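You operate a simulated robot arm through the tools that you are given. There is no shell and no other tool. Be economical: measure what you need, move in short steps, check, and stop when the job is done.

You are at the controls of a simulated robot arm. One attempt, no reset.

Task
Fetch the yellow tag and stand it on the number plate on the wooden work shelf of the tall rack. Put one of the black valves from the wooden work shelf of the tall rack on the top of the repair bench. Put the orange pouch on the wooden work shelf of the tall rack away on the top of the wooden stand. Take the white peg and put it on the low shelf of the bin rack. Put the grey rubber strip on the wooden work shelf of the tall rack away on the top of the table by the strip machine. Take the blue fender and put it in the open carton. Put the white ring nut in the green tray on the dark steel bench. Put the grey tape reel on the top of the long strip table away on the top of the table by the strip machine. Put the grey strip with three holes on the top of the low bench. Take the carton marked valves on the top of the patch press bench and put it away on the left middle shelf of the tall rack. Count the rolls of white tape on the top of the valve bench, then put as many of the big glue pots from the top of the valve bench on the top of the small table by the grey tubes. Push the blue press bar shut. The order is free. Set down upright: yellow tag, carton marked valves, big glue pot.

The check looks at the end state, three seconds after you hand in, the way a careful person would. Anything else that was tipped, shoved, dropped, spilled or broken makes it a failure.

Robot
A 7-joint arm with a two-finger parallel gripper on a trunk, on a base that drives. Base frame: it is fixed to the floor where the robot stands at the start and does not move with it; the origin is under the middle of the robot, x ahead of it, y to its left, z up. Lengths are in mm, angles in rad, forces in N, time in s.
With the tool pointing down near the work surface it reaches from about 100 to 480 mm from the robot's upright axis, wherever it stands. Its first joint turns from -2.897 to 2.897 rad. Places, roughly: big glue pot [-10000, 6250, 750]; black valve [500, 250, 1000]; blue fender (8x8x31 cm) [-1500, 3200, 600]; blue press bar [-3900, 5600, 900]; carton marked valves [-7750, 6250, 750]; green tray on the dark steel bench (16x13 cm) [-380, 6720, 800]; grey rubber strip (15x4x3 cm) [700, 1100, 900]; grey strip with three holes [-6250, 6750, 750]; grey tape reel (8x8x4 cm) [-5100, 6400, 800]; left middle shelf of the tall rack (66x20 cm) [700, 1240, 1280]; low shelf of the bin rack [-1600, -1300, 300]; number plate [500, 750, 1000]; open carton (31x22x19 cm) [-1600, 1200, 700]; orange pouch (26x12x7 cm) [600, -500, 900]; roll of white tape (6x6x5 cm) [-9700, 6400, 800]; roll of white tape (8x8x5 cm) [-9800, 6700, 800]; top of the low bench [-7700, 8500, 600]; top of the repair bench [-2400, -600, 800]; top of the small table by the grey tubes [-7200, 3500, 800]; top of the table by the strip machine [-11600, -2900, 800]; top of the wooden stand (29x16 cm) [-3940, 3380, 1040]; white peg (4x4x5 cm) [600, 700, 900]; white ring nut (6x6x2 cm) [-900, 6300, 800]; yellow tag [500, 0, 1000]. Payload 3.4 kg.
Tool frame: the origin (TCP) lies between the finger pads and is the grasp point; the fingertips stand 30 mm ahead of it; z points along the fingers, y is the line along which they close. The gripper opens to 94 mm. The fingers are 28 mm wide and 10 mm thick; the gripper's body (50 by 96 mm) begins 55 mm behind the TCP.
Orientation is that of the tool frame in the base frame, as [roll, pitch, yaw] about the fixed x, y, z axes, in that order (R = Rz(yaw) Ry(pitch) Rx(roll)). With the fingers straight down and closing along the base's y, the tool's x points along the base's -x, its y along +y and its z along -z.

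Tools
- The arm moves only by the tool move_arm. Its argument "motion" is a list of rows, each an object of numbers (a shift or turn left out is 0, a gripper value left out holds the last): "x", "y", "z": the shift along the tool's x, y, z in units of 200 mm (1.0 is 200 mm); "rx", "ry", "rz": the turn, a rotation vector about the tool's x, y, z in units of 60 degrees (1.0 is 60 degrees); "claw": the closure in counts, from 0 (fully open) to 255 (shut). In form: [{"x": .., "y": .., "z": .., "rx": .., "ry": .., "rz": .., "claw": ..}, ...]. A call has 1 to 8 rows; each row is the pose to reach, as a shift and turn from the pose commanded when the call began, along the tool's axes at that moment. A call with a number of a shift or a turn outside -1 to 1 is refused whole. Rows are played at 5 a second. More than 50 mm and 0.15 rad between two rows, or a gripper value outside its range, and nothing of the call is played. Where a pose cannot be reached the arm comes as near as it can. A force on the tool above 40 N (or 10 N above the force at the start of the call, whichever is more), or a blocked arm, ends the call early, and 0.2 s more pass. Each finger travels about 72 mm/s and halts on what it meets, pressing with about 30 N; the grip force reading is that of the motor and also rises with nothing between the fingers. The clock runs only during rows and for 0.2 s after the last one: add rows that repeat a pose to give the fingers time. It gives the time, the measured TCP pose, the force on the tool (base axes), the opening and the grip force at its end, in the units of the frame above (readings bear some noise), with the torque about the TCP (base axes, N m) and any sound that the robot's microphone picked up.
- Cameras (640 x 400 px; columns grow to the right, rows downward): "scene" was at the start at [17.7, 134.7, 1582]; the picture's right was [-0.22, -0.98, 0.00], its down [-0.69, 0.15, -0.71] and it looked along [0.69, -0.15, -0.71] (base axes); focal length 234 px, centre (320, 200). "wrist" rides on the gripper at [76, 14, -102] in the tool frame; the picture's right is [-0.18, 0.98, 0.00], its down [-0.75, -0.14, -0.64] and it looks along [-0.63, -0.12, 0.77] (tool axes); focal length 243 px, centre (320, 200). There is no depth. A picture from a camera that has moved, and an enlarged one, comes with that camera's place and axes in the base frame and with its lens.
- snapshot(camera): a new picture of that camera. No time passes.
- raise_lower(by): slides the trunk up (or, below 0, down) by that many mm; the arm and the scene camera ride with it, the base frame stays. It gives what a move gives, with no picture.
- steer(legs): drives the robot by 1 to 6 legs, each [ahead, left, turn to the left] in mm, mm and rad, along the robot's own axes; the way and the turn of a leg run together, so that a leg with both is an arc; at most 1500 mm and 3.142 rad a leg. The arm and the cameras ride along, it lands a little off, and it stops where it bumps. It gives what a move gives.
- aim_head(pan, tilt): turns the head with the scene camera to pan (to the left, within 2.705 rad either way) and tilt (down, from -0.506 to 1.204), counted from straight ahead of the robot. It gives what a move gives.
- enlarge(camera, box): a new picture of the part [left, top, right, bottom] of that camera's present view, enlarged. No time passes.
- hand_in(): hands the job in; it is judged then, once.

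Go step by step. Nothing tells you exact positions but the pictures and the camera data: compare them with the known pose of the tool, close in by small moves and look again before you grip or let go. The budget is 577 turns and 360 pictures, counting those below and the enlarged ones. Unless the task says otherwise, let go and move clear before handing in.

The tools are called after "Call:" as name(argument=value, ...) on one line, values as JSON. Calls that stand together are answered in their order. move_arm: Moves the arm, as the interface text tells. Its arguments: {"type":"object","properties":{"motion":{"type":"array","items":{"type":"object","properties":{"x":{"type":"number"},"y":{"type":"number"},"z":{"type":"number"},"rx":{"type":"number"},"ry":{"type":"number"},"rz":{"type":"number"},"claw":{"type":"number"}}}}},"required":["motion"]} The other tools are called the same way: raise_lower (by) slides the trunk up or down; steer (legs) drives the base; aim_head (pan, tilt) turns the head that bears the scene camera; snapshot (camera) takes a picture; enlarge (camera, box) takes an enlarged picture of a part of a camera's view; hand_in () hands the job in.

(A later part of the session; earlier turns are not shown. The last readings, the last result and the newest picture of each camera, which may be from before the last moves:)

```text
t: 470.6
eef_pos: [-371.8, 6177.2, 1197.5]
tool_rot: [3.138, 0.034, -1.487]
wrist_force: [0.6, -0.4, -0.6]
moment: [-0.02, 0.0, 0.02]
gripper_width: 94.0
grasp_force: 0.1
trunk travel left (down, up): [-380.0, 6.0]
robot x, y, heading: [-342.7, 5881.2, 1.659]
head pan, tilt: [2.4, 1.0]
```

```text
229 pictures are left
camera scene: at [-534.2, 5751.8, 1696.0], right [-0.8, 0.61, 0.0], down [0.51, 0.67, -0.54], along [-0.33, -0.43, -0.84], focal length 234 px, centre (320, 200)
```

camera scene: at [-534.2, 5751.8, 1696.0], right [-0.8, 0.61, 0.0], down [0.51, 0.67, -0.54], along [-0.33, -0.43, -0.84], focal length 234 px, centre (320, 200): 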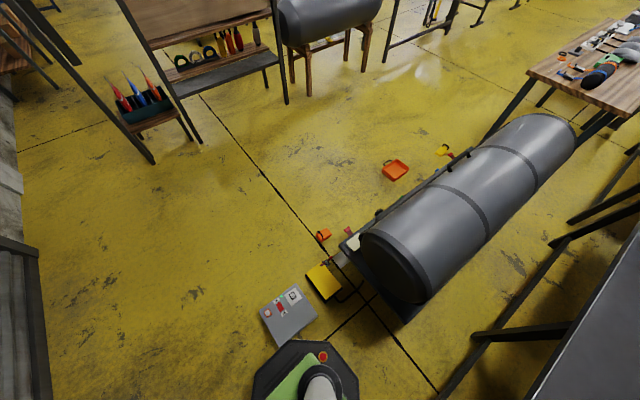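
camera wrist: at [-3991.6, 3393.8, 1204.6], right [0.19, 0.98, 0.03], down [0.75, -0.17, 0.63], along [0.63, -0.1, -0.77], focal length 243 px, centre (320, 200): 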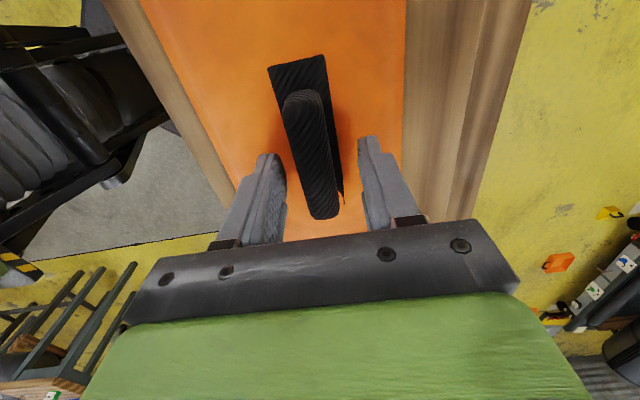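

I had touched the control box on the floor with the base corner; it has not moved. I straighten, go forward a bit and sidestep between box and bench.

Call:
steer(legs=[[0, -60, 0], [45, 0, -0.09]])

Call:
aim_head(pan=1.57, tilt=1.2)

Call:
snapshot(camera="scene")

```text
t: 472.1
eef_pos: [-290.8, 6227.2, 1196.9]
tool_rot: [3.139, 0.032, -1.573]
wrist_force: [-0.6, 0.7, -0.6]
moment: [-0.02, 0.03, 0.02]
gripper_width: 94.0
grasp_force: 0.2
trunk travel left (down, up): [-380.0, 6.0]
robot x, y, heading: [-288.2, 5926.5, 1.57]
head pan, tilt: [2.4, 1.0]
```

```text
t: 473.2
eef_pos: [-289.7, 6229.1, 1197.6]
tool_rot: [3.138, 0.03, -1.573]
wrist_force: [-0.1, -0.2, -0.5]
moment: [0.01, 0.03, -0.04]
gripper_width: 94.0
grasp_force: 0.0
trunk travel left (down, up): [-380.0, 6.0]
robot x, y, heading: [-288.8, 5930.9, 1.573]
head pan, tilt: [1.571, 1.201]
```

```text
228 pictures are left
camera scene: at [-497.4, 5870.0, 1683.5], right [0.0, 1.0, 0.0], down [0.93, 0.0, -0.36], along [-0.36, 0.0, -0.93], focal length 234 px, centre (320, 200)
```

scene: 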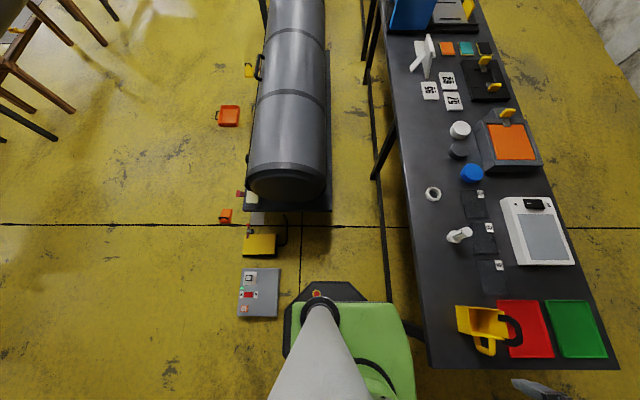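

Call:
steer(legs=[[60, 0, 0], [0, 330, 0]])

Call:
snapshot(camera="wrist")

```text
t: 474.3
eef_pos: [-289.4, 6283.3, 1195.7]
tool_rot: [3.137, 0.026, -1.574]
wrist_force: [0.3, 0.2, 0.5]
moment: [-0.01, 0.0, 0.0]
gripper_width: 94.2
grasp_force: 0.1
trunk travel left (down, up): [-380.0, 6.0]
robot x, y, heading: [-286.7, 5981.9, 1.574]
head pan, tilt: [1.571, 1.201]
stopped in leg 1: the robot was blocked; the commanded pose is now the measured one
```

```text
227 pictures are left
camera wrist: at [-302.0, 6207.0, 1297.6], right [-0.98, 0.19, 0.01], down [0.15, 0.73, 0.66], along [0.12, 0.65, -0.75], focal length 243 px, centre (320, 200)
```

wrist: 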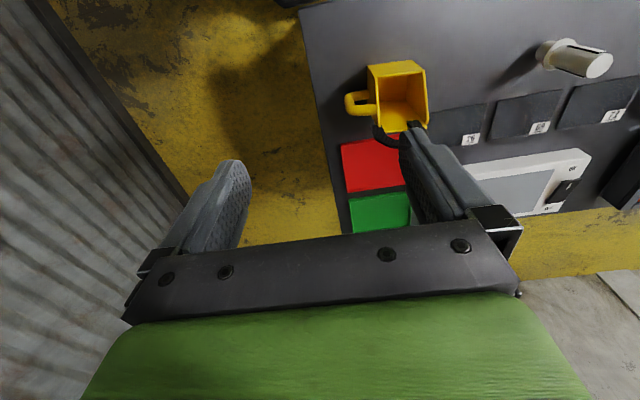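

Call:
steer(legs=[[-20, 0, 0], [0, 330, 0]])

Call:
snapshot(camera="wrist")

```text
t: 476.9
eef_pos: [-620.8, 6260.4, 1196.6]
tool_rot: [3.137, 0.028, -1.564]
wrist_force: [0.1, -0.8, -0.2]
moment: [0.0, -0.02, 0.01]
gripper_width: 93.9
grasp_force: 0.0
trunk travel left (down, up): [-380.0, 6.0]
robot x, y, heading: [-617.5, 5958.4, 1.582]
head pan, tilt: [1.571, 1.201]
```

```text
226 pictures are left
camera wrist: at [-634.7, 6182.3, 1298.0], right [-0.98, 0.18, 0.01], down [0.14, 0.73, 0.66], along [0.11, 0.65, -0.75], focal length 243 px, centre (320, 200)
```

wrist: 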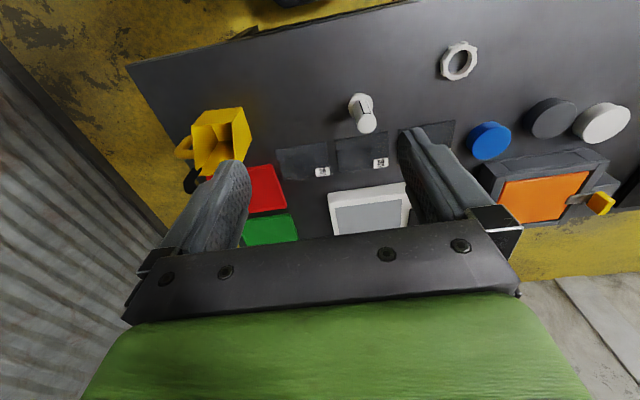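

Call:
move_arm(motion=[{"y": 0.22, "x": -0.05}, {"y": 0.44, "x": -0.1}, {"y": 0.66, "x": -0.15}, {"y": 0.88, "x": -0.2}, {"y": 0.98, "x": -0.25}])

Call:
move_arm(motion=[{"y": 0.2, "x": -0.07}, {"y": 0.22, "x": -0.07, "z": 0.2}, {"y": 0.22, "x": -0.07, "z": 0.43}, {"y": 0.22, "x": -0.07, "z": 0.66}, {"y": 0.22, "x": -0.07, "z": 0.89}])

Call:
snapshot(camera="wrist")

```text
t: 478.1
eef_pos: [-822.7, 6306.3, 1198.2]
tool_rot: [3.137, 0.03, -1.567]
wrist_force: [0.6, 0.5, -0.6]
moment: [0.02, 0.0, -0.02]
gripper_width: 94.1
grasp_force: 0.0
trunk travel left (down, up): [-380.0, 6.0]
robot x, y, heading: [-618.3, 5960.8, 1.587]
head pan, tilt: [1.571, 1.201]
```

```text
t: 479.3
eef_pos: [-863.0, 6327.8, 1022.5]
tool_rot: [3.139, 0.029, -1.564]
wrist_force: [0.6, 0.2, 0.4]
moment: [0.0, -0.01, -0.02]
gripper_width: 94.0
grasp_force: 0.0
trunk travel left (down, up): [-380.0, 6.0]
robot x, y, heading: [-617.2, 5959.2, 1.58]
head pan, tilt: [1.571, 1.201]
```

```text
225 pictures are left
camera wrist: at [-875.7, 6250.4, 1123.8], right [-0.98, 0.18, 0.01], down [0.14, 0.74, 0.66], along [0.11, 0.65, -0.75], focal length 243 px, centre (320, 200)
```

wrist: 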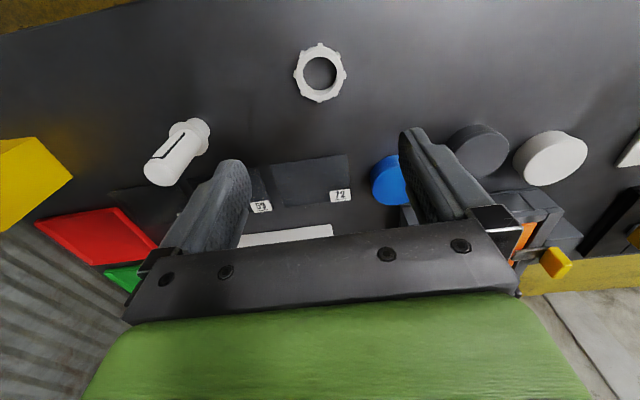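

Call:
move_arm(motion=[{"z": 0.22, "x": 0.02, "ry": 0.028}, {"z": 0.44, "x": 0.03, "ry": 0.028}, {"z": 0.66, "x": 0.04, "ry": 0.028}, {"z": 0.84, "x": 0.04, "ry": 0.028}, {"z": 0.9, "x": 0.04, "ry": 0.028}, {"z": 0.93, "x": 0.04, "ry": 0.028}])

Call:
snapshot(camera="wrist")

```text
t: 480.7
eef_pos: [-864.1, 6324.8, 835.7]
tool_rot: [3.137, 0.0, -1.565]
wrist_force: [-0.2, 1.2, 1.1]
moment: [-0.01, 0.03, 0.03]
gripper_width: 94.0
grasp_force: 0.0
trunk travel left (down, up): [-380.0, 6.0]
robot x, y, heading: [-617.7, 5961.8, 1.58]
head pan, tilt: [1.571, 1.201]
```

```text
224 pictures are left
camera wrist: at [-876.6, 6250.0, 939.0], right [-0.98, 0.18, 0.0], down [0.14, 0.75, 0.64], along [0.11, 0.63, -0.77], focal length 243 px, centre (320, 200)
```

wrist: 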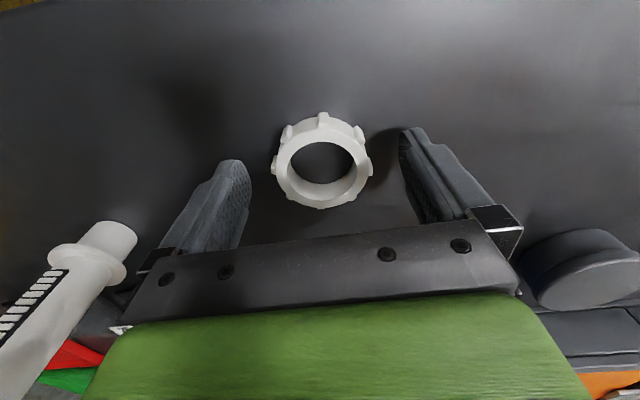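

Call:
move_arm(motion=[{"z": 0.015}, {"z": 0.015, "claw": 120}, {"z": 0.015, "claw": 255}, {"z": 0.015, "claw": 255}, {"z": 0.015, "claw": 255}])

Call:
move_arm(motion=[{"z": -0.1}, {"z": -0.3}, {"z": -0.5}, {"z": -0.7}, {"z": -0.9}])

Call:
snapshot(camera="wrist")

```text
t: 481.9
eef_pos: [-863.7, 6324.0, 831.5]
tool_rot: [3.138, 0.001, -1.564]
wrist_force: [0.4, -0.8, 0.4]
moment: [0.01, -0.01, 0.01]
gripper_width: 52.7
grasp_force: 29.8
trunk travel left (down, up): [-380.0, 6.0]
robot x, y, heading: [-613.9, 5962.2, 1.585]
head pan, tilt: [1.571, 1.201]
```

```text
t: 483.1
eef_pos: [-864.4, 6325.7, 1011.7]
tool_rot: [3.138, 0.003, -1.564]
wrist_force: [-0.3, 0.0, 0.0]
moment: [0.02, 0.01, 0.01]
gripper_width: 52.5
grasp_force: 30.1
trunk travel left (down, up): [-380.0, 6.0]
robot x, y, heading: [-617.4, 5962.6, 1.584]
head pan, tilt: [1.571, 1.201]
```

```text
223 pictures are left
camera wrist: at [-877.0, 6250.5, 1116.4], right [-0.98, 0.18, 0.0], down [0.14, 0.75, 0.64], along [0.11, 0.63, -0.77], focal length 243 px, centre (320, 200)
```

wrist: 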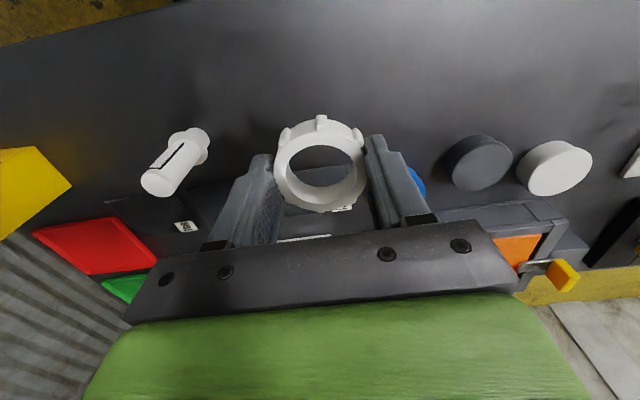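

Ring nut held. Now drive round to the bench's right end to reach the green tray.

Call:
move_arm(motion=[{"y": -0.2, "z": -0.1}, {"y": -0.4, "z": -0.2}, {"y": -0.6, "z": -0.3}, {"y": -0.8, "z": -0.4}, {"y": -1.0, "z": -0.5}])

Call:
steer(legs=[[0, -740, 0], [740, 0, 0], [0, 0, 1.56]])

Call:
aim_head(pan=0.0, tilt=0.9)

Call:
snapshot(camera="scene")

Call:
snapshot(camera="wrist")

```text
t: 484.3
eef_pos: [-661.0, 6325.7, 1107.8]
tool_rot: [3.137, -0.002, -1.561]
wrist_force: [0.5, 0.1, -1.1]
moment: [0.01, 0.02, -0.02]
gripper_width: 52.6
grasp_force: 30.4
trunk travel left (down, up): [-380.0, 6.0]
robot x, y, heading: [-615.5, 5961.9, 1.582]
head pan, tilt: [1.571, 1.201]
```

```text
t: 495.7
eef_pos: [-274.6, 6673.9, 1106.4]
tool_rot: [3.137, 0.002, 0.014]
wrist_force: [-0.7, -0.1, -1.0]
moment: [0.03, -0.02, -0.02]
gripper_width: 51.6
grasp_force: 30.2
trunk travel left (down, up): [-380.0, 6.0]
robot x, y, heading: [91.1, 6722.5, -3.115]
head pan, tilt: [1.571, 1.201]
```

```text
t: 497.4
eef_pos: [-273.1, 6672.6, 1106.1]
tool_rot: [3.138, 0.0, 0.017]
wrist_force: [-0.3, -0.2, -0.1]
moment: [0.02, 0.01, -0.03]
gripper_width: 51.7
grasp_force: 29.8
trunk travel left (down, up): [-380.0, 6.0]
robot x, y, heading: [90.9, 6721.3, -3.117]
head pan, tilt: [0.0, 0.901]
```

```text
222 pictures are left
camera scene: at [77.8, 6568.8, 1703.2], right [-0.02, 1.0, 0.0], down [0.78, 0.02, -0.62], along [-0.62, -0.01, -0.78], focal length 234 px, centre (320, 200)
```

scene: 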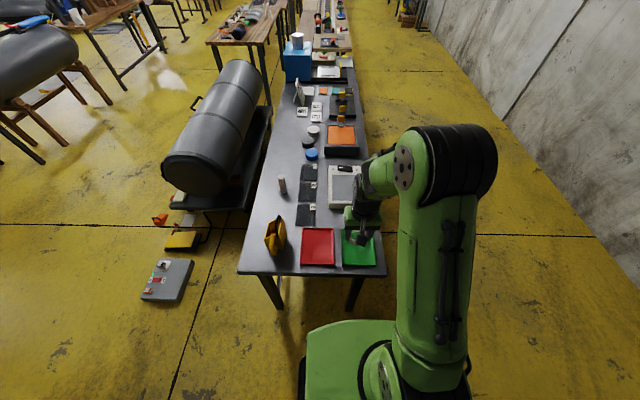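

```text
221 pictures are left
camera wrist: at [-196.3, 6661.7, 1210.2], right [-0.17, -0.99, 0.0], down [-0.76, 0.13, 0.64], along [-0.63, 0.1, -0.77], focal length 243 px, centre (320, 200)
```

wrist: 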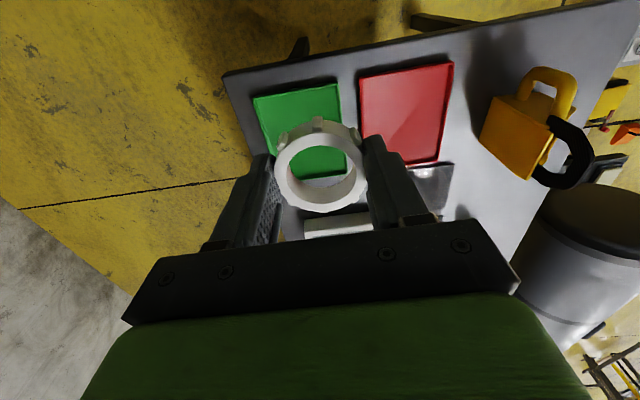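

Call:
move_arm(motion=[{"x": -0.2, "y": -0.1}, {"x": -0.4, "y": -0.2}, {"x": -0.465, "y": -0.24, "z": 0.15}, {"x": -0.465, "y": -0.24, "z": 0.38}, {"x": -0.465, "y": -0.24, "z": 0.6}, {"x": -0.465, "y": -0.24, "z": 0.8}, {"x": -0.465, "y": -0.24, "z": 1.0}])

Call:
snapshot(camera="wrist")

```text
t: 499.0
eef_pos: [-367.2, 6720.1, 905.7]
tool_rot: [3.139, -0.002, 0.017]
wrist_force: [0.3, -0.2, 0.8]
moment: [0.01, -0.01, -0.01]
gripper_width: 51.6
grasp_force: 30.3
trunk travel left (down, up): [-380.0, 6.0]
robot x, y, heading: [91.0, 6720.4, -3.12]
head pan, tilt: [0.0, 0.901]
```

```text
220 pictures are left
camera wrist: at [-289.9, 6708.5, 1008.3], right [-0.17, -0.99, 0.0], down [-0.76, 0.13, 0.64], along [-0.63, 0.1, -0.77], focal length 243 px, centre (320, 200)
```

wrist: 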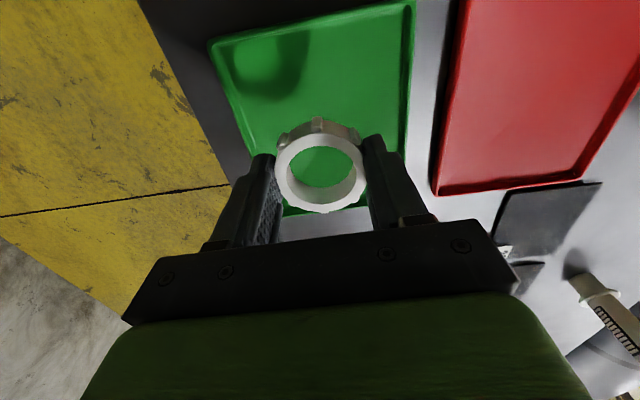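

Call:
move_arm(motion=[{"z": 0.2}, {"z": 0.3}, {"z": 0.33}, {"z": 0.35}, {"z": 0.37}, {"z": 0.39}])

Call:
move_arm(motion=[{"z": -0.01}, {"z": -0.01, "claw": 80}, {"z": -0.01, "claw": 50}, {"z": -0.01, "claw": 50}, {"z": -0.2, "claw": 50}, {"z": -0.4, "claw": 50}, {"z": -0.6, "claw": 0}])

Call:
snapshot(camera="wrist")

```text
t: 500.3
eef_pos: [-369.6, 6718.7, 835.8]
tool_rot: [3.141, 0.003, 0.016]
wrist_force: [8.0, -0.6, 16.7]
moment: [0.44, -0.34, -0.23]
gripper_width: 50.7
grasp_force: 30.3
trunk travel left (down, up): [-380.0, 6.0]
robot x, y, heading: [92.0, 6722.5, -3.114]
head pan, tilt: [0.0, 0.901]
stopped in row 6: the force on the tool passed its limit at 50 N (the readings are from after the stop); the commanded pose is now the measured one
```

```text
t: 501.9
eef_pos: [-372.1, 6719.1, 954.9]
tool_rot: [3.14, 0.004, 0.016]
wrist_force: [0.5, 0.4, -0.6]
moment: [-0.03, -0.02, 0.0]
gripper_width: 93.9
grasp_force: 0.1
trunk travel left (down, up): [-380.0, 6.0]
robot x, y, heading: [89.6, 6720.1, -3.116]
head pan, tilt: [0.0, 0.901]
```

```text
219 pictures are left
camera wrist: at [-293.8, 6707.8, 1058.5], right [-0.17, -0.99, 0.0], down [-0.75, 0.13, 0.64], along [-0.64, 0.11, -0.76], focal length 243 px, centre (320, 200)
```

wrist: 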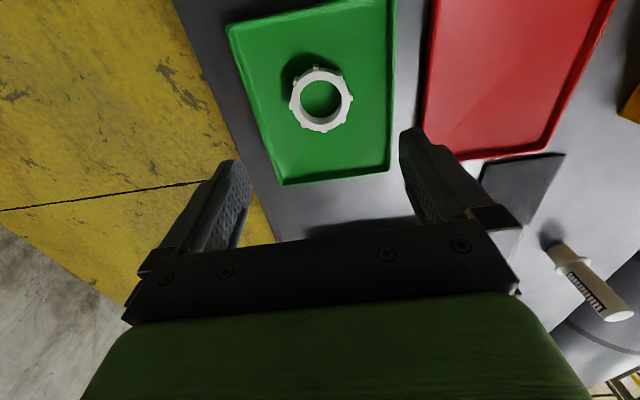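

Ring nut is in the green tray. Next the press: drive back south and west along y≈4350 to the press table.

Call:
move_arm(motion=[{"z": -0.2}, {"z": -0.4}, {"z": -0.6, "x": 0.1}, {"z": -0.7, "x": 0.3}, {"z": -0.7, "x": 0.5}, {"z": -0.7, "x": 0.7}, {"z": -0.7, "x": 0.85}])

Call:
steer(legs=[[0, 1190, -0.026], [0, 1190, 0], [1300, 0, 0], [1300, 0, 0], [1250, 0, 0]])

Call:
aim_head(pan=-1.3, tilt=0.5)

Call:
snapshot(camera="scene")

```text
t: 503.5
eef_pos: [-197.1, 6720.8, 1093.4]
tool_rot: [3.14, 0.003, 0.015]
wrist_force: [0.4, 0.4, -0.6]
moment: [-0.01, 0.02, -0.02]
gripper_width: 94.0
grasp_force: 0.2
trunk travel left (down, up): [-380.0, 6.0]
robot x, y, heading: [91.8, 6716.6, -3.121]
head pan, tilt: [0.0, 0.901]
```

```text
t: 533.2
eef_pos: [-3989.9, 4356.8, 1090.5]
tool_rot: [3.14, 0.003, -0.013]
wrist_force: [-0.7, 0.4, -0.3]
moment: [0.0, 0.01, -0.01]
gripper_width: 94.0
grasp_force: 0.1
trunk travel left (down, up): [-380.0, 6.0]
robot x, y, heading: [-3699.0, 4347.3, 3.136]
head pan, tilt: [0.0, 0.901]
```

```text
t: 534.7
eef_pos: [-3988.6, 4356.7, 1092.4]
tool_rot: [3.14, 0.004, -0.014]
wrist_force: [-0.3, 0.1, -0.2]
moment: [0.02, 0.02, 0.0]
gripper_width: 94.1
grasp_force: 0.0
trunk travel left (down, up): [-380.0, 6.0]
robot x, y, heading: [-3701.0, 4345.4, 3.14]
head pan, tilt: [-1.3, 0.499]
```

```text
218 pictures are left
camera scene: at [-3666.4, 4283.2, 1737.1], right [0.97, 0.26, 0.0], down [0.12, -0.46, -0.88], along [-0.23, 0.85, -0.48], focal length 234 px, centre (320, 200)
```

scene: 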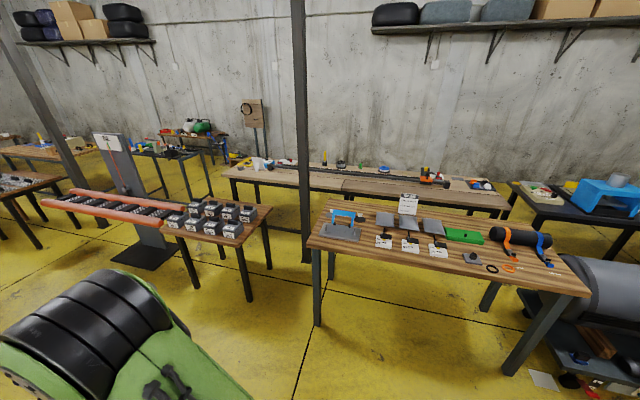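

Call:
enlarge(camera="scene", box=[300, 180, 460, 280])

```text
4.00 times, centred on (380, 230) of scene
camera zoom: at [-3666.4, 4283.2, 1737.1], right [0.97, 0.26, 0.0], down [0.12, -0.46, -0.88], along [-0.23, 0.85, -0.48], focal length 935 px, centre (80, 80)
```

zoom: 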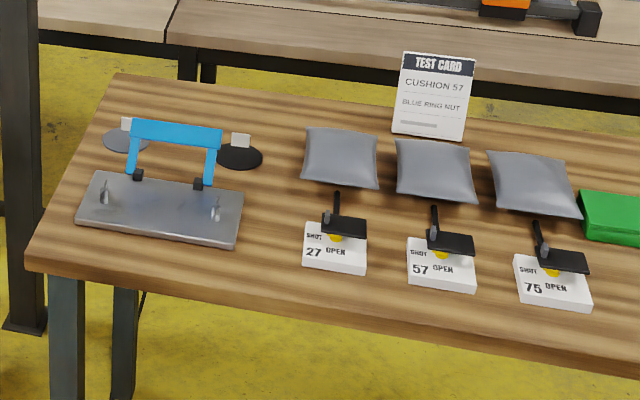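

The press on this table has a blue U-bar hinged at the back of its plate, standing up. I'll hook behind the bar and pull it forward and down. Face it and approach.

Call:
steer(legs=[[0, 0, -1.57], [720, 0, 0]])

Call:
snapshot(camera="wrist")

Call:
aim_head(pan=0.1, tilt=0.8)

Call:
snapshot(camera="scene")

```text
t: 542.3
eef_pos: [-3723.8, 5348.9, 1092.2]
tool_rot: [3.14, 0.004, -1.543]
wrist_force: [0.4, 0.3, -0.2]
moment: [-0.03, 0.04, 0.0]
gripper_width: 94.1
grasp_force: 0.1
trunk travel left (down, up): [-380.0, 6.0]
robot x, y, heading: [-3720.1, 5056.9, 1.606]
head pan, tilt: [-1.3, 0.499]
```

```text
216 pictures are left
camera wrist: at [-3734.6, 5273.2, 1195.7], right [-0.99, 0.16, 0.0], down [0.12, 0.75, 0.64], along [0.1, 0.64, -0.76], focal length 243 px, centre (320, 200)
```

wrist: 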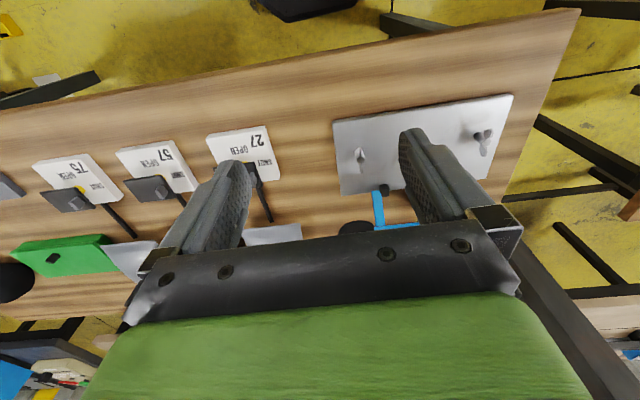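

```text
t: 543.8
eef_pos: [-3724.1, 5349.1, 1092.9]
tool_rot: [3.14, 0.002, -1.543]
wrist_force: [-0.8, -0.3, -0.1]
moment: [-0.02, 0.03, -0.01]
gripper_width: 94.0
grasp_force: 0.0
trunk travel left (down, up): [-380.0, 6.0]
robot x, y, heading: [-3715.8, 5058.0, 1.61]
head pan, tilt: [0.099, 0.799]
```

```text
215 pictures are left
camera scene: at [-3882.6, 5074.6, 1711.1], right [0.99, 0.13, 0.0], down [0.1, -0.71, -0.7], along [-0.09, 0.69, -0.72], focal length 234 px, centre (320, 200)
```

scene: 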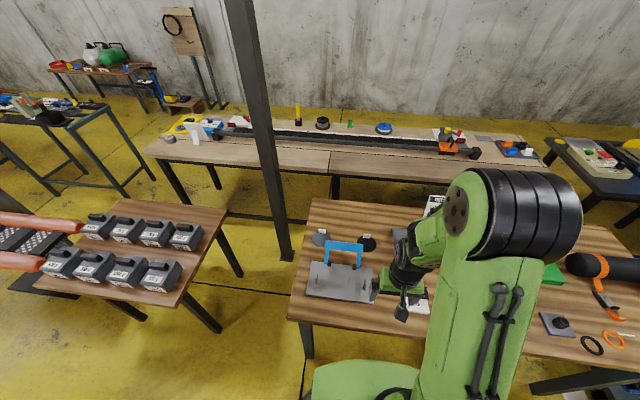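

Call:
enlarge(camera="scene", box=[280, 220, 440, 320])

```text
4.00 times, centred on (360, 270) of scene
camera zoom: at [-3882.6, 5074.6, 1711.1], right [0.99, 0.13, 0.0], down [0.1, -0.71, -0.7], along [-0.09, 0.69, -0.72], focal length 935 px, centre (160, -80)
```

zoom: 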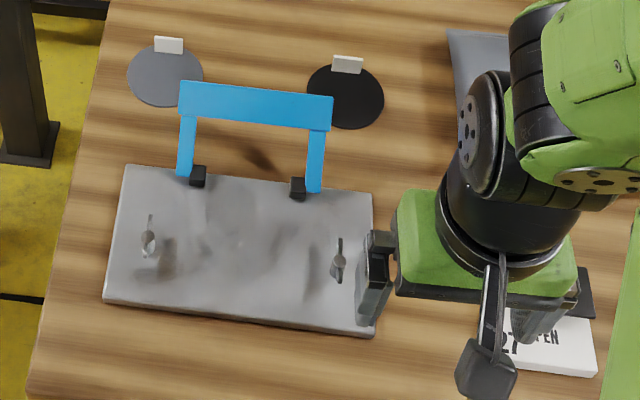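

Triangulated: hinge at y≈5533, z≈871; bar leaning back with its top at y≈5596, z≈928, x -3930..-3780. I move in a bit under the table edge and reach behind the bar with closed fingers.

Call:
steer(legs=[[0, -30, -0.037], [105, 0, 0]])

Call:
move_arm(motion=[{"y": 0.1, "x": -0.2, "claw": 255}, {"y": 0.2, "x": -0.4}, {"y": 0.3, "x": -0.6}, {"y": 0.4, "x": -0.8}, {"y": 0.5, "x": -0.95}])

Call:
snapshot(camera="wrist")

Call:
snapshot(camera="scene")

```text
t: 545.4
eef_pos: [-3682.5, 5450.5, 1091.2]
tool_rot: [3.14, 0.005, -1.58]
wrist_force: [-0.8, 0.4, -0.4]
moment: [0.05, -0.01, -0.01]
gripper_width: 93.8
grasp_force: 0.1
trunk travel left (down, up): [-380.0, 6.0]
robot x, y, heading: [-3688.9, 5162.3, 1.571]
head pan, tilt: [0.099, 0.799]
```

```text
t: 546.6
eef_pos: [-3781.8, 5641.7, 1091.8]
tool_rot: [3.14, 0.003, -1.579]
wrist_force: [0.5, 0.6, -1.0]
moment: [0.0, -0.02, 0.0]
gripper_width: 0.0
grasp_force: 29.9
trunk travel left (down, up): [-380.0, 6.0]
robot x, y, heading: [-3688.9, 5159.6, 1.567]
head pan, tilt: [0.099, 0.799]
```

```text
213 pictures are left
camera wrist: at [-3797.2, 5566.6, 1195.5], right [-0.98, 0.19, 0.0], down [0.15, 0.75, 0.64], along [0.12, 0.63, -0.77], focal length 243 px, centre (320, 200)
```

wrist: 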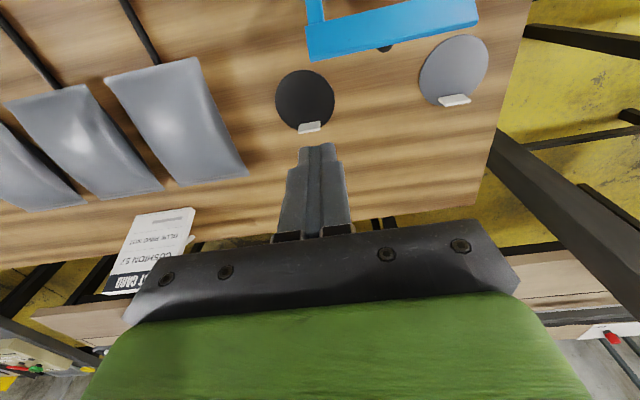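

```text
212 pictures are left
camera scene: at [-3852.7, 5183.8, 1711.0], right [1.0, 0.1, 0.0], down [0.07, -0.71, -0.7], along [-0.07, 0.69, -0.72], focal length 234 px, centre (320, 200)
```

scene: 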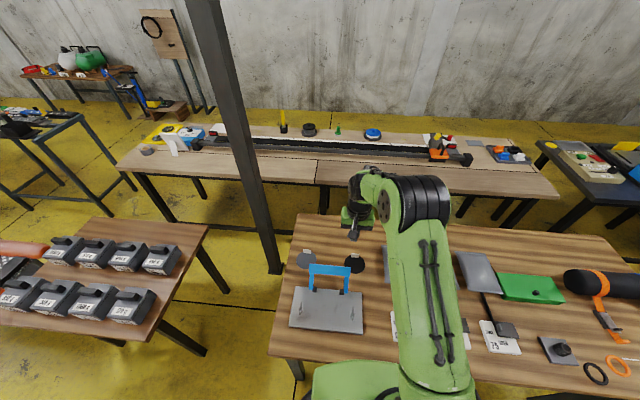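

Call:
move_arm(motion=[{"y": 0.2, "x": -0.03}, {"y": 0.375, "x": -0.05}, {"y": 0.375, "x": -0.05, "z": 0.2}, {"y": 0.375, "x": -0.05, "z": 0.4}, {"y": 0.375, "x": -0.05, "z": 0.6}, {"y": 0.375, "x": -0.05, "z": 0.8}])

Call:
snapshot(camera="wrist")

Call:
enlarge(camera="scene", box=[260, 160, 460, 360])

```text
t: 548.0
eef_pos: [-3856.4, 5652.6, 933.7]
tool_rot: [3.139, 0.004, -1.581]
wrist_force: [-0.4, 0.6, -0.1]
moment: [0.01, 0.01, -0.04]
gripper_width: 0.1
grasp_force: 30.3
trunk travel left (down, up): [-380.0, 6.0]
robot x, y, heading: [-3690.0, 5163.2, 1.571]
head pan, tilt: [0.099, 0.799]
```

```text
211 pictures are left
camera wrist: at [-3870.1, 5578.0, 1037.6], right [-0.98, 0.19, 0.0], down [0.15, 0.75, 0.65], along [0.12, 0.63, -0.76], focal length 243 px, centre (320, 200)
```

wrist: 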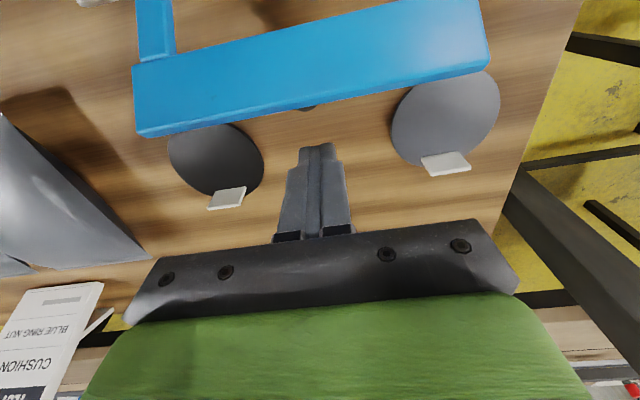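

```text
2.00 times, centred on (360, 260) of scene
camera zoom: at [-3852.1, 5183.6, 1711.0], right [1.0, 0.1, 0.0], down [0.07, -0.71, -0.7], along [-0.07, 0.69, -0.72], focal length 468 px, centre (240, 80)
```

zoom: 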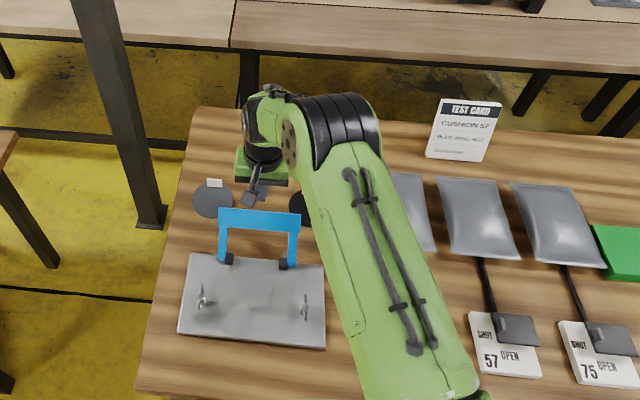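

Call:
move_arm(motion=[{"x": 0.12}, {"x": 0.24}, {"x": 0.36}, {"x": 0.48}, {"x": 0.6}, {"x": 0.72}, {"x": 0.84}, {"x": 0.92}])

Call:
snapshot(camera="wrist")

```text
t: 549.8
eef_pos: [-3858.7, 5469.3, 932.7]
tool_rot: [3.139, 0.005, -1.579]
wrist_force: [-0.1, 0.6, -0.6]
moment: [0.0, -0.02, 0.01]
gripper_width: 0.0
grasp_force: 30.0
trunk travel left (down, up): [-380.0, 6.0]
robot x, y, heading: [-3689.0, 5164.7, 1.569]
head pan, tilt: [0.099, 0.799]
```

```text
209 pictures are left
camera wrist: at [-3871.8, 5393.9, 1035.3], right [-0.98, 0.19, 0.0], down [0.15, 0.75, 0.65], along [0.12, 0.63, -0.76], focal length 243 px, centre (320, 200)
```

wrist: 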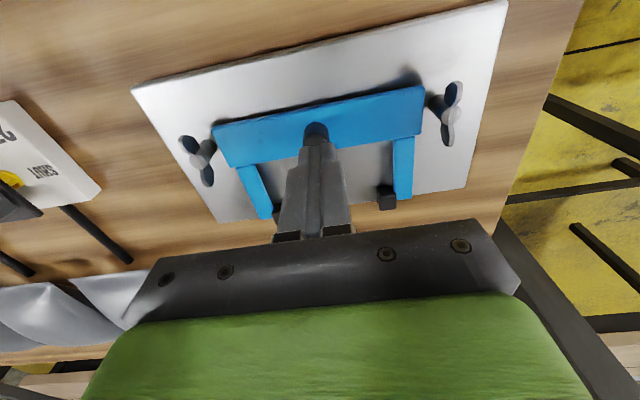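

Bar is folded forward. I press down on it gently to make sure it is fully shut.

Call:
move_arm(motion=[{"x": 0.06}, {"x": 0.06, "z": 0.06}, {"x": 0.06, "z": 0.1}, {"x": 0.06, "z": 0.13}, {"x": 0.06, "z": 0.16}, {"x": 0.06, "z": 0.19}, {"x": 0.06, "z": 0.22}])

Call:
snapshot(camera="wrist")

```text
t: 550.6
eef_pos: [-3857.0, 5457.4, 918.6]
tool_rot: [3.14, 0.005, -1.581]
wrist_force: [4.3, -4.3, 22.5]
moment: [0.09, -0.07, -0.07]
gripper_width: 0.1
grasp_force: 30.3
trunk travel left (down, up): [-380.0, 6.0]
robot x, y, heading: [-3690.7, 5161.7, 1.57]
head pan, tilt: [0.099, 0.799]
stopped in row 3: the force on the tool passed its limit at 54 N (the readings are from after the stop); the commanded pose is now the measured one
```

```text
208 pictures are left
camera wrist: at [-3871.4, 5380.6, 1022.5], right [-0.98, 0.19, 0.0], down [0.15, 0.75, 0.65], along [0.12, 0.63, -0.76], focal length 243 px, centre (320, 200)
```

wrist: 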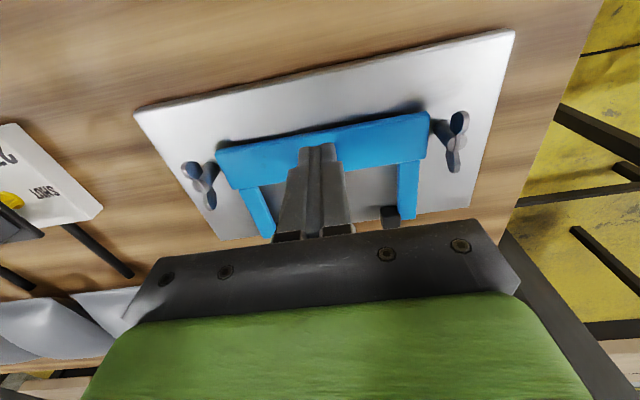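

Call:
move_arm(motion=[{"z": -0.2}, {"z": -0.4}, {"z": -0.6}, {"z": -0.8}, {"z": -0.9, "x": 0.2}, {"z": -0.9, "x": 0.4}, {"z": -0.9, "x": 0.6}])

Call:
steer(legs=[[-200, 0, 0]])

Call:
enlarge(camera="scene", box=[260, 180, 420, 280])

```text
t: 552.2
eef_pos: [-3867.8, 5336.4, 1100.6]
tool_rot: [-3.141, 0.005, -1.581]
wrist_force: [-0.3, -0.4, -0.2]
moment: [0.05, -0.01, 0.02]
gripper_width: 0.0
grasp_force: 30.5
out of reach, approached as far as the arm can: row 7
trunk travel left (down, up): [-380.0, 6.0]
robot x, y, heading: [-3687.4, 5158.2, 1.571]
head pan, tilt: [0.099, 0.799]
```

```text
t: 553.8
eef_pos: [-3865.4, 5142.3, 1100.3]
tool_rot: [-3.141, 0.005, -1.578]
wrist_force: [0.0, -0.1, -0.2]
moment: [0.03, 0.0, 0.0]
gripper_width: 0.1
grasp_force: 29.4
trunk travel left (down, up): [-380.0, 6.0]
robot x, y, heading: [-3690.1, 4967.2, 1.572]
head pan, tilt: [0.099, 0.799]
```

```text
4.00 times, centred on (340, 230) of scene
camera zoom: at [-3852.2, 4984.9, 1711.1], right [1.0, 0.1, 0.0], down [0.07, -0.71, -0.7], along [-0.07, 0.69, -0.72], focal length 935 px, centre (240, 80)
```

zoom: 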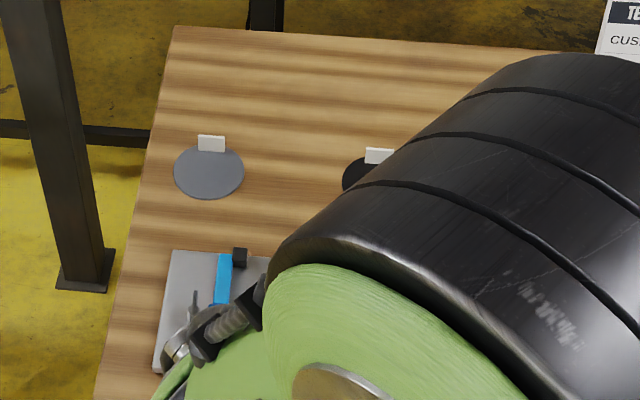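

The press bar is down. Next the tape reel at the left end of the long strip table; I drive west and look at the way in.

Call:
steer(legs=[[-550, 0, 0], [0, 1300, 0]])

Call:
aim_head(pan=0.3, tilt=0.35)

Call:
snapshot(camera="scene")

Call:
aim_head(pan=1.2, tilt=0.35)

Call:
snapshot(camera="scene")

```text
t: 563.2
eef_pos: [-5186.3, 4615.1, 1100.0]
tool_rot: [-3.14, 0.003, -1.598]
wrist_force: [0.0, 0.9, -0.2]
moment: [-0.03, -0.02, -0.02]
gripper_width: 0.0
grasp_force: 30.1
trunk travel left (down, up): [-380.0, 6.0]
robot x, y, heading: [-5013.7, 4436.6, 1.549]
head pan, tilt: [0.099, 0.799]
```

```text
t: 564.1
eef_pos: [-5186.3, 4615.4, 1101.4]
tool_rot: [3.139, 0.005, -1.599]
wrist_force: [0.8, -0.3, -0.5]
moment: [0.01, 0.02, 0.0]
gripper_width: 0.0
grasp_force: 30.1
trunk travel left (down, up): [-380.0, 6.0]
robot x, y, heading: [-5010.6, 4435.9, 1.554]
head pan, tilt: [0.3, 0.351]
```

```text
206 pictures are left
camera scene: at [-5193.4, 4467.7, 1750.7], right [0.96, 0.28, 0.0], down [0.1, -0.33, -0.94], along [-0.26, 0.9, -0.34], focal length 234 px, centre (320, 200)
```

scene: 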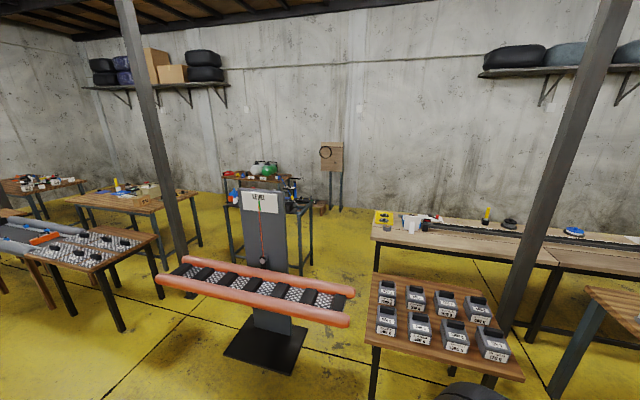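

```text
t: 565.3
eef_pos: [-5186.0, 4615.6, 1101.0]
tool_rot: [3.141, 0.004, -1.596]
wrist_force: [0.0, 0.1, -0.6]
moment: [0.01, -0.02, 0.02]
gripper_width: 0.1
grasp_force: 29.2
trunk travel left (down, up): [-380.0, 6.0]
robot x, y, heading: [-5016.3, 4437.2, 1.558]
head pan, tilt: [1.201, 0.351]
```

```text
205 pictures are left
camera scene: at [-5253.9, 4413.7, 1750.8], right [0.38, 0.92, 0.0], down [0.32, -0.13, -0.94], along [-0.87, 0.36, -0.34], focal length 234 px, centre (320, 200)
```

scene: 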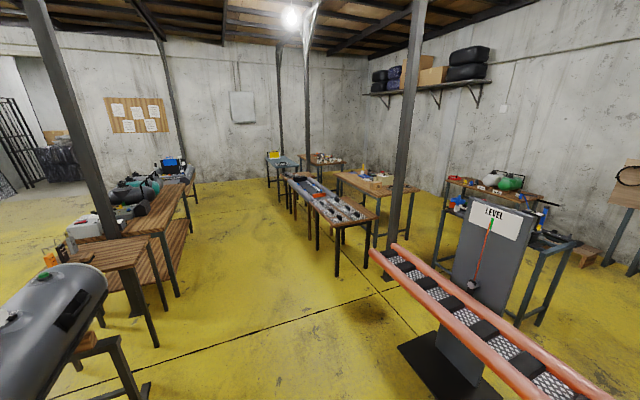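

Call:
steer(legs=[[0, 1400, 0], [0, 300, 0.015]])

Call:
aim_head(pan=-0.1, tilt=0.45)

Call:
snapshot(camera="scene")

Call:
aim_head(pan=1.0, tilt=0.4)

Call:
snapshot(camera="scene")

```text
t: 574.0
eef_pos: [-6911.3, 4617.7, 1100.7]
tool_rot: [3.141, 0.002, -1.549]
wrist_force: [-1.6, -0.5, 0.4]
moment: [-0.01, -0.03, 0.03]
gripper_width: 0.0
grasp_force: 30.3
trunk travel left (down, up): [-380.0, 6.0]
robot x, y, heading: [-6727.9, 4447.2, 1.596]
head pan, tilt: [1.201, 0.351]
```

```text
t: 575.4
eef_pos: [-6911.1, 4618.9, 1099.5]
tool_rot: [3.14, 0.004, -1.55]
wrist_force: [-0.8, 0.5, -0.4]
moment: [0.0, -0.01, -0.01]
gripper_width: 0.3
grasp_force: 30.1
trunk travel left (down, up): [-380.0, 6.0]
robot x, y, heading: [-6732.9, 4447.8, 1.601]
head pan, tilt: [-0.099, 0.45]
```

```text
204 pictures are left
camera scene: at [-6874.7, 4474.2, 1741.6], right [1.0, -0.07, 0.0], down [-0.03, -0.43, -0.9], along [0.06, 0.9, -0.44], focal length 234 px, centre (320, 200)
```

scene: 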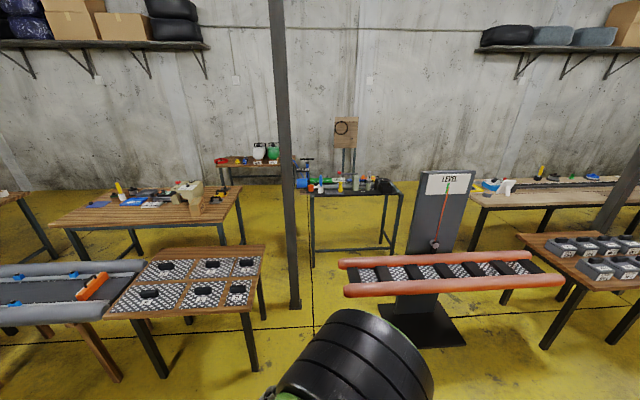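

```text
t: 576.8
eef_pos: [-6910.6, 4617.7, 1100.4]
tool_rot: [3.141, 0.004, -1.55]
wrist_force: [-0.3, 0.5, 0.2]
moment: [-0.02, 0.0, 0.0]
gripper_width: 0.0
grasp_force: 29.7
trunk travel left (down, up): [-380.0, 6.0]
robot x, y, heading: [-6726.9, 4446.9, 1.601]
head pan, tilt: [1.0, 0.4]
```

```text
203 pictures are left
camera scene: at [-6960.4, 4430.5, 1746.2], right [0.52, 0.86, 0.0], down [0.33, -0.2, -0.92], along [-0.79, 0.48, -0.39], focal length 234 px, centre (320, 200)
```

scene: 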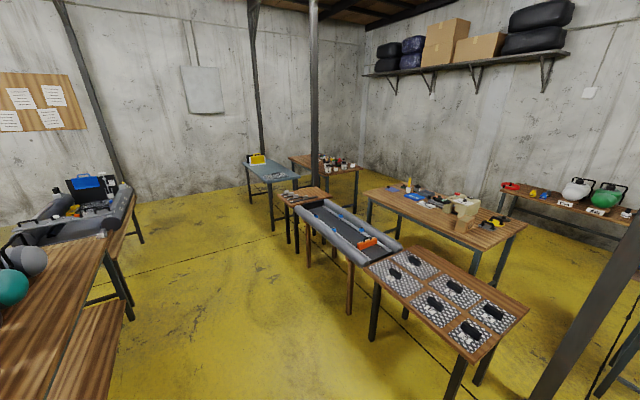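

The rows are getting clear. Since I'm in the west aisle, I do the glue pots first: drive further west and look at the valve bench.

Call:
steer(legs=[[0, 1300, -0.03], [0, 1300, 0]])

Call:
aim_head(pan=0.4, tilt=0.4)

Call:
snapshot(camera="scene")

```text
t: 589.3
eef_pos: [-9478.3, 4655.7, 1101.1]
tool_rot: [3.141, 0.003, -1.618]
wrist_force: [0.1, 0.0, -0.2]
moment: [0.02, -0.01, -0.04]
gripper_width: 0.0
grasp_force: 30.2
trunk travel left (down, up): [-380.0, 6.0]
robot x, y, heading: [-9306.8, 4471.9, 1.529]
head pan, tilt: [1.0, 0.4]
```

```text
t: 590.3
eef_pos: [-9478.0, 4655.7, 1101.2]
tool_rot: [3.14, 0.004, -1.615]
wrist_force: [-0.9, -0.6, -0.6]
moment: [0.0, 0.0, 0.01]
gripper_width: 0.3
grasp_force: 30.0
trunk travel left (down, up): [-380.0, 6.0]
robot x, y, heading: [-9309.6, 4466.7, 1.533]
head pan, tilt: [0.4, 0.4]
```

```text
202 pictures are left
camera scene: at [-9497.0, 4504.0, 1746.2], right [0.93, 0.35, 0.0], down [0.14, -0.36, -0.92], along [-0.33, 0.86, -0.39], focal length 234 px, centre (320, 200)
```

scene: 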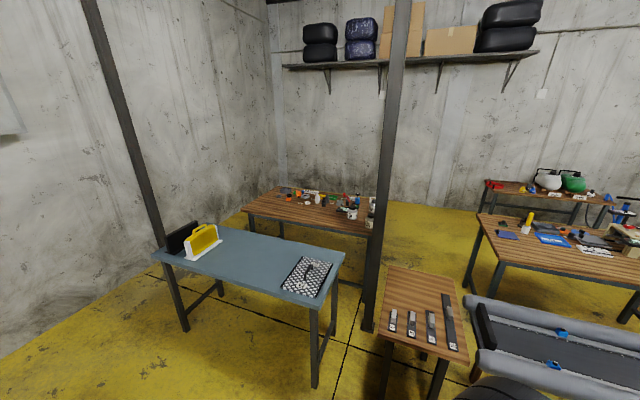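

Call:
enlarge(camera="scene", box=[235, 170, 385, 245])

```text
4.27 times, centred on (310, 208) of scene
camera zoom: at [-9497.0, 4504.0, 1746.2], right [0.93, 0.35, 0.0], down [0.14, -0.36, -0.92], along [-0.33, 0.86, -0.39], focal length 998 px, centre (363, 168)
```

zoom: 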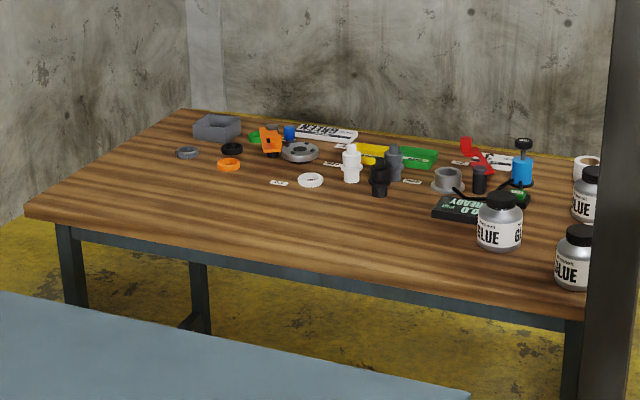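

Big glue pots stand at the right end of the valve bench, and blue tables and a pillar block the front. I go around by the west side to the north corridor.

Call:
steer(legs=[[0, 1050, 0.04], [0, 1030, 0]])

Call:
aim_head(pan=0.0, tilt=0.6)

Call:
snapshot(camera="scene")

```text
t: 600.6
eef_pos: [-11550.2, 4667.9, 1098.8]
tool_rot: [3.14, 0.002, -1.571]
wrist_force: [-0.2, 0.4, -0.6]
moment: [-0.01, 0.01, 0.0]
gripper_width: 0.3
grasp_force: 30.2
trunk travel left (down, up): [-380.0, 6.0]
robot x, y, heading: [-11373.1, 4489.4, 1.58]
head pan, tilt: [0.4, 0.4]
```

```text
t: 601.5
eef_pos: [-11550.4, 4666.9, 1100.6]
tool_rot: [3.139, 0.004, -1.571]
wrist_force: [-0.1, -0.1, 0.4]
moment: [-0.02, -0.02, -0.03]
gripper_width: 0.0
grasp_force: 30.6
trunk travel left (down, up): [-380.0, 6.0]
robot x, y, heading: [-11374.1, 4490.0, 1.578]
head pan, tilt: [0.0, 0.6]
```

```text
200 pictures are left
camera scene: at [-11526.4, 4519.2, 1728.0], right [1.0, 0.01, 0.0], down [0.01, -0.56, -0.83], along [-0.01, 0.83, -0.56], focal length 234 px, centre (320, 200)
```

scene: 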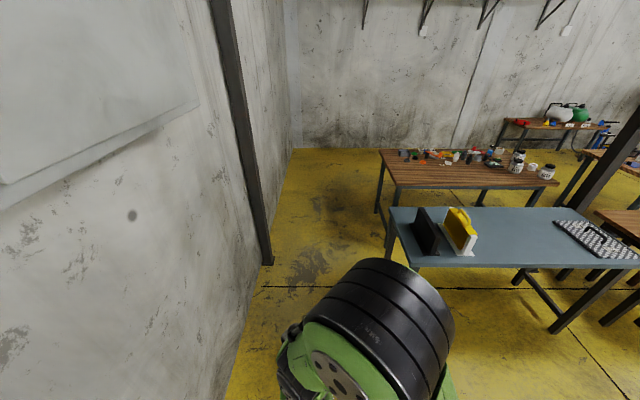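

Call:
steer(legs=[[0, 130, 0], [1450, 0, 0], [1350, 0, 0]])

Call:
aim_head(pan=-1.4, tilt=0.45)

Call:
snapshot(camera="scene")

```text
t: 616.0
eef_pos: [-11718.4, 7478.6, 1101.2]
tool_rot: [3.141, 0.002, -1.565]
wrist_force: [0.2, -0.4, 0.6]
moment: [-0.01, 0.01, 0.03]
gripper_width: 0.0
grasp_force: 30.4
trunk travel left (down, up): [-380.0, 6.0]
robot x, y, heading: [-11538.8, 7302.9, 1.578]
head pan, tilt: [0.0, 0.6]
```

```text
t: 617.5
eef_pos: [-11718.8, 7479.2, 1100.9]
tool_rot: [3.14, 0.004, -1.565]
wrist_force: [1.0, 0.2, -0.1]
moment: [0.0, -0.01, 0.0]
gripper_width: 0.0
grasp_force: 30.3
trunk travel left (down, up): [-380.0, 6.0]
robot x, y, heading: [-11542.7, 7308.4, 1.583]
head pan, tilt: [-1.4, 0.45]
```

```text
199 pictures are left
camera scene: at [-11601.8, 7259.0, 1741.6], right [0.19, -0.98, 0.0], down [-0.43, -0.08, -0.9], along [0.88, 0.17, -0.44], focal length 234 px, centre (320, 200)
```

scene: 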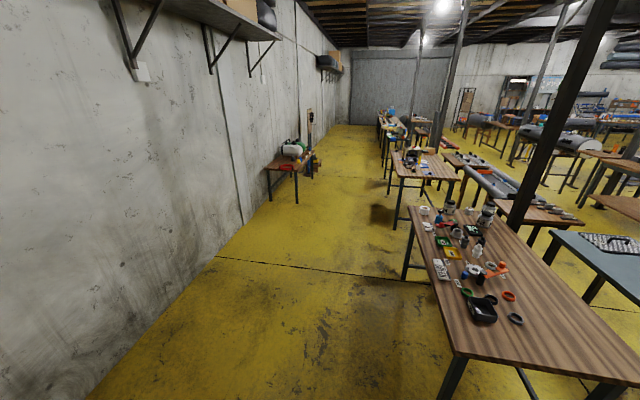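

Call:
enlarge(camera="scene", box=[395, 190, 545, 290])

```text
4.00 times, centred on (470, 240) of scene
camera zoom: at [-11601.8, 7259.0, 1741.6], right [0.19, -0.98, 0.0], down [-0.43, -0.08, -0.9], along [0.88, 0.17, -0.44], focal length 935 px, centre (-280, 40)
```

zoom: 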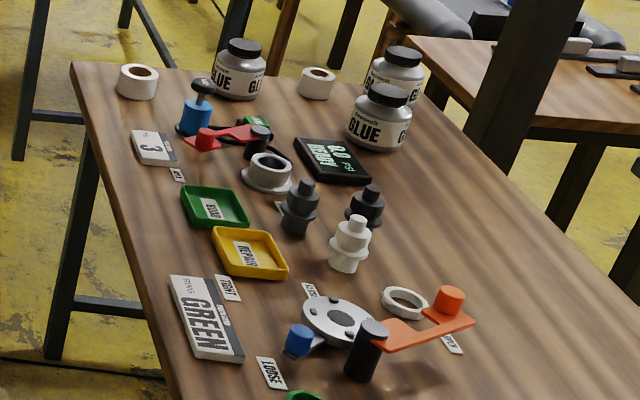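

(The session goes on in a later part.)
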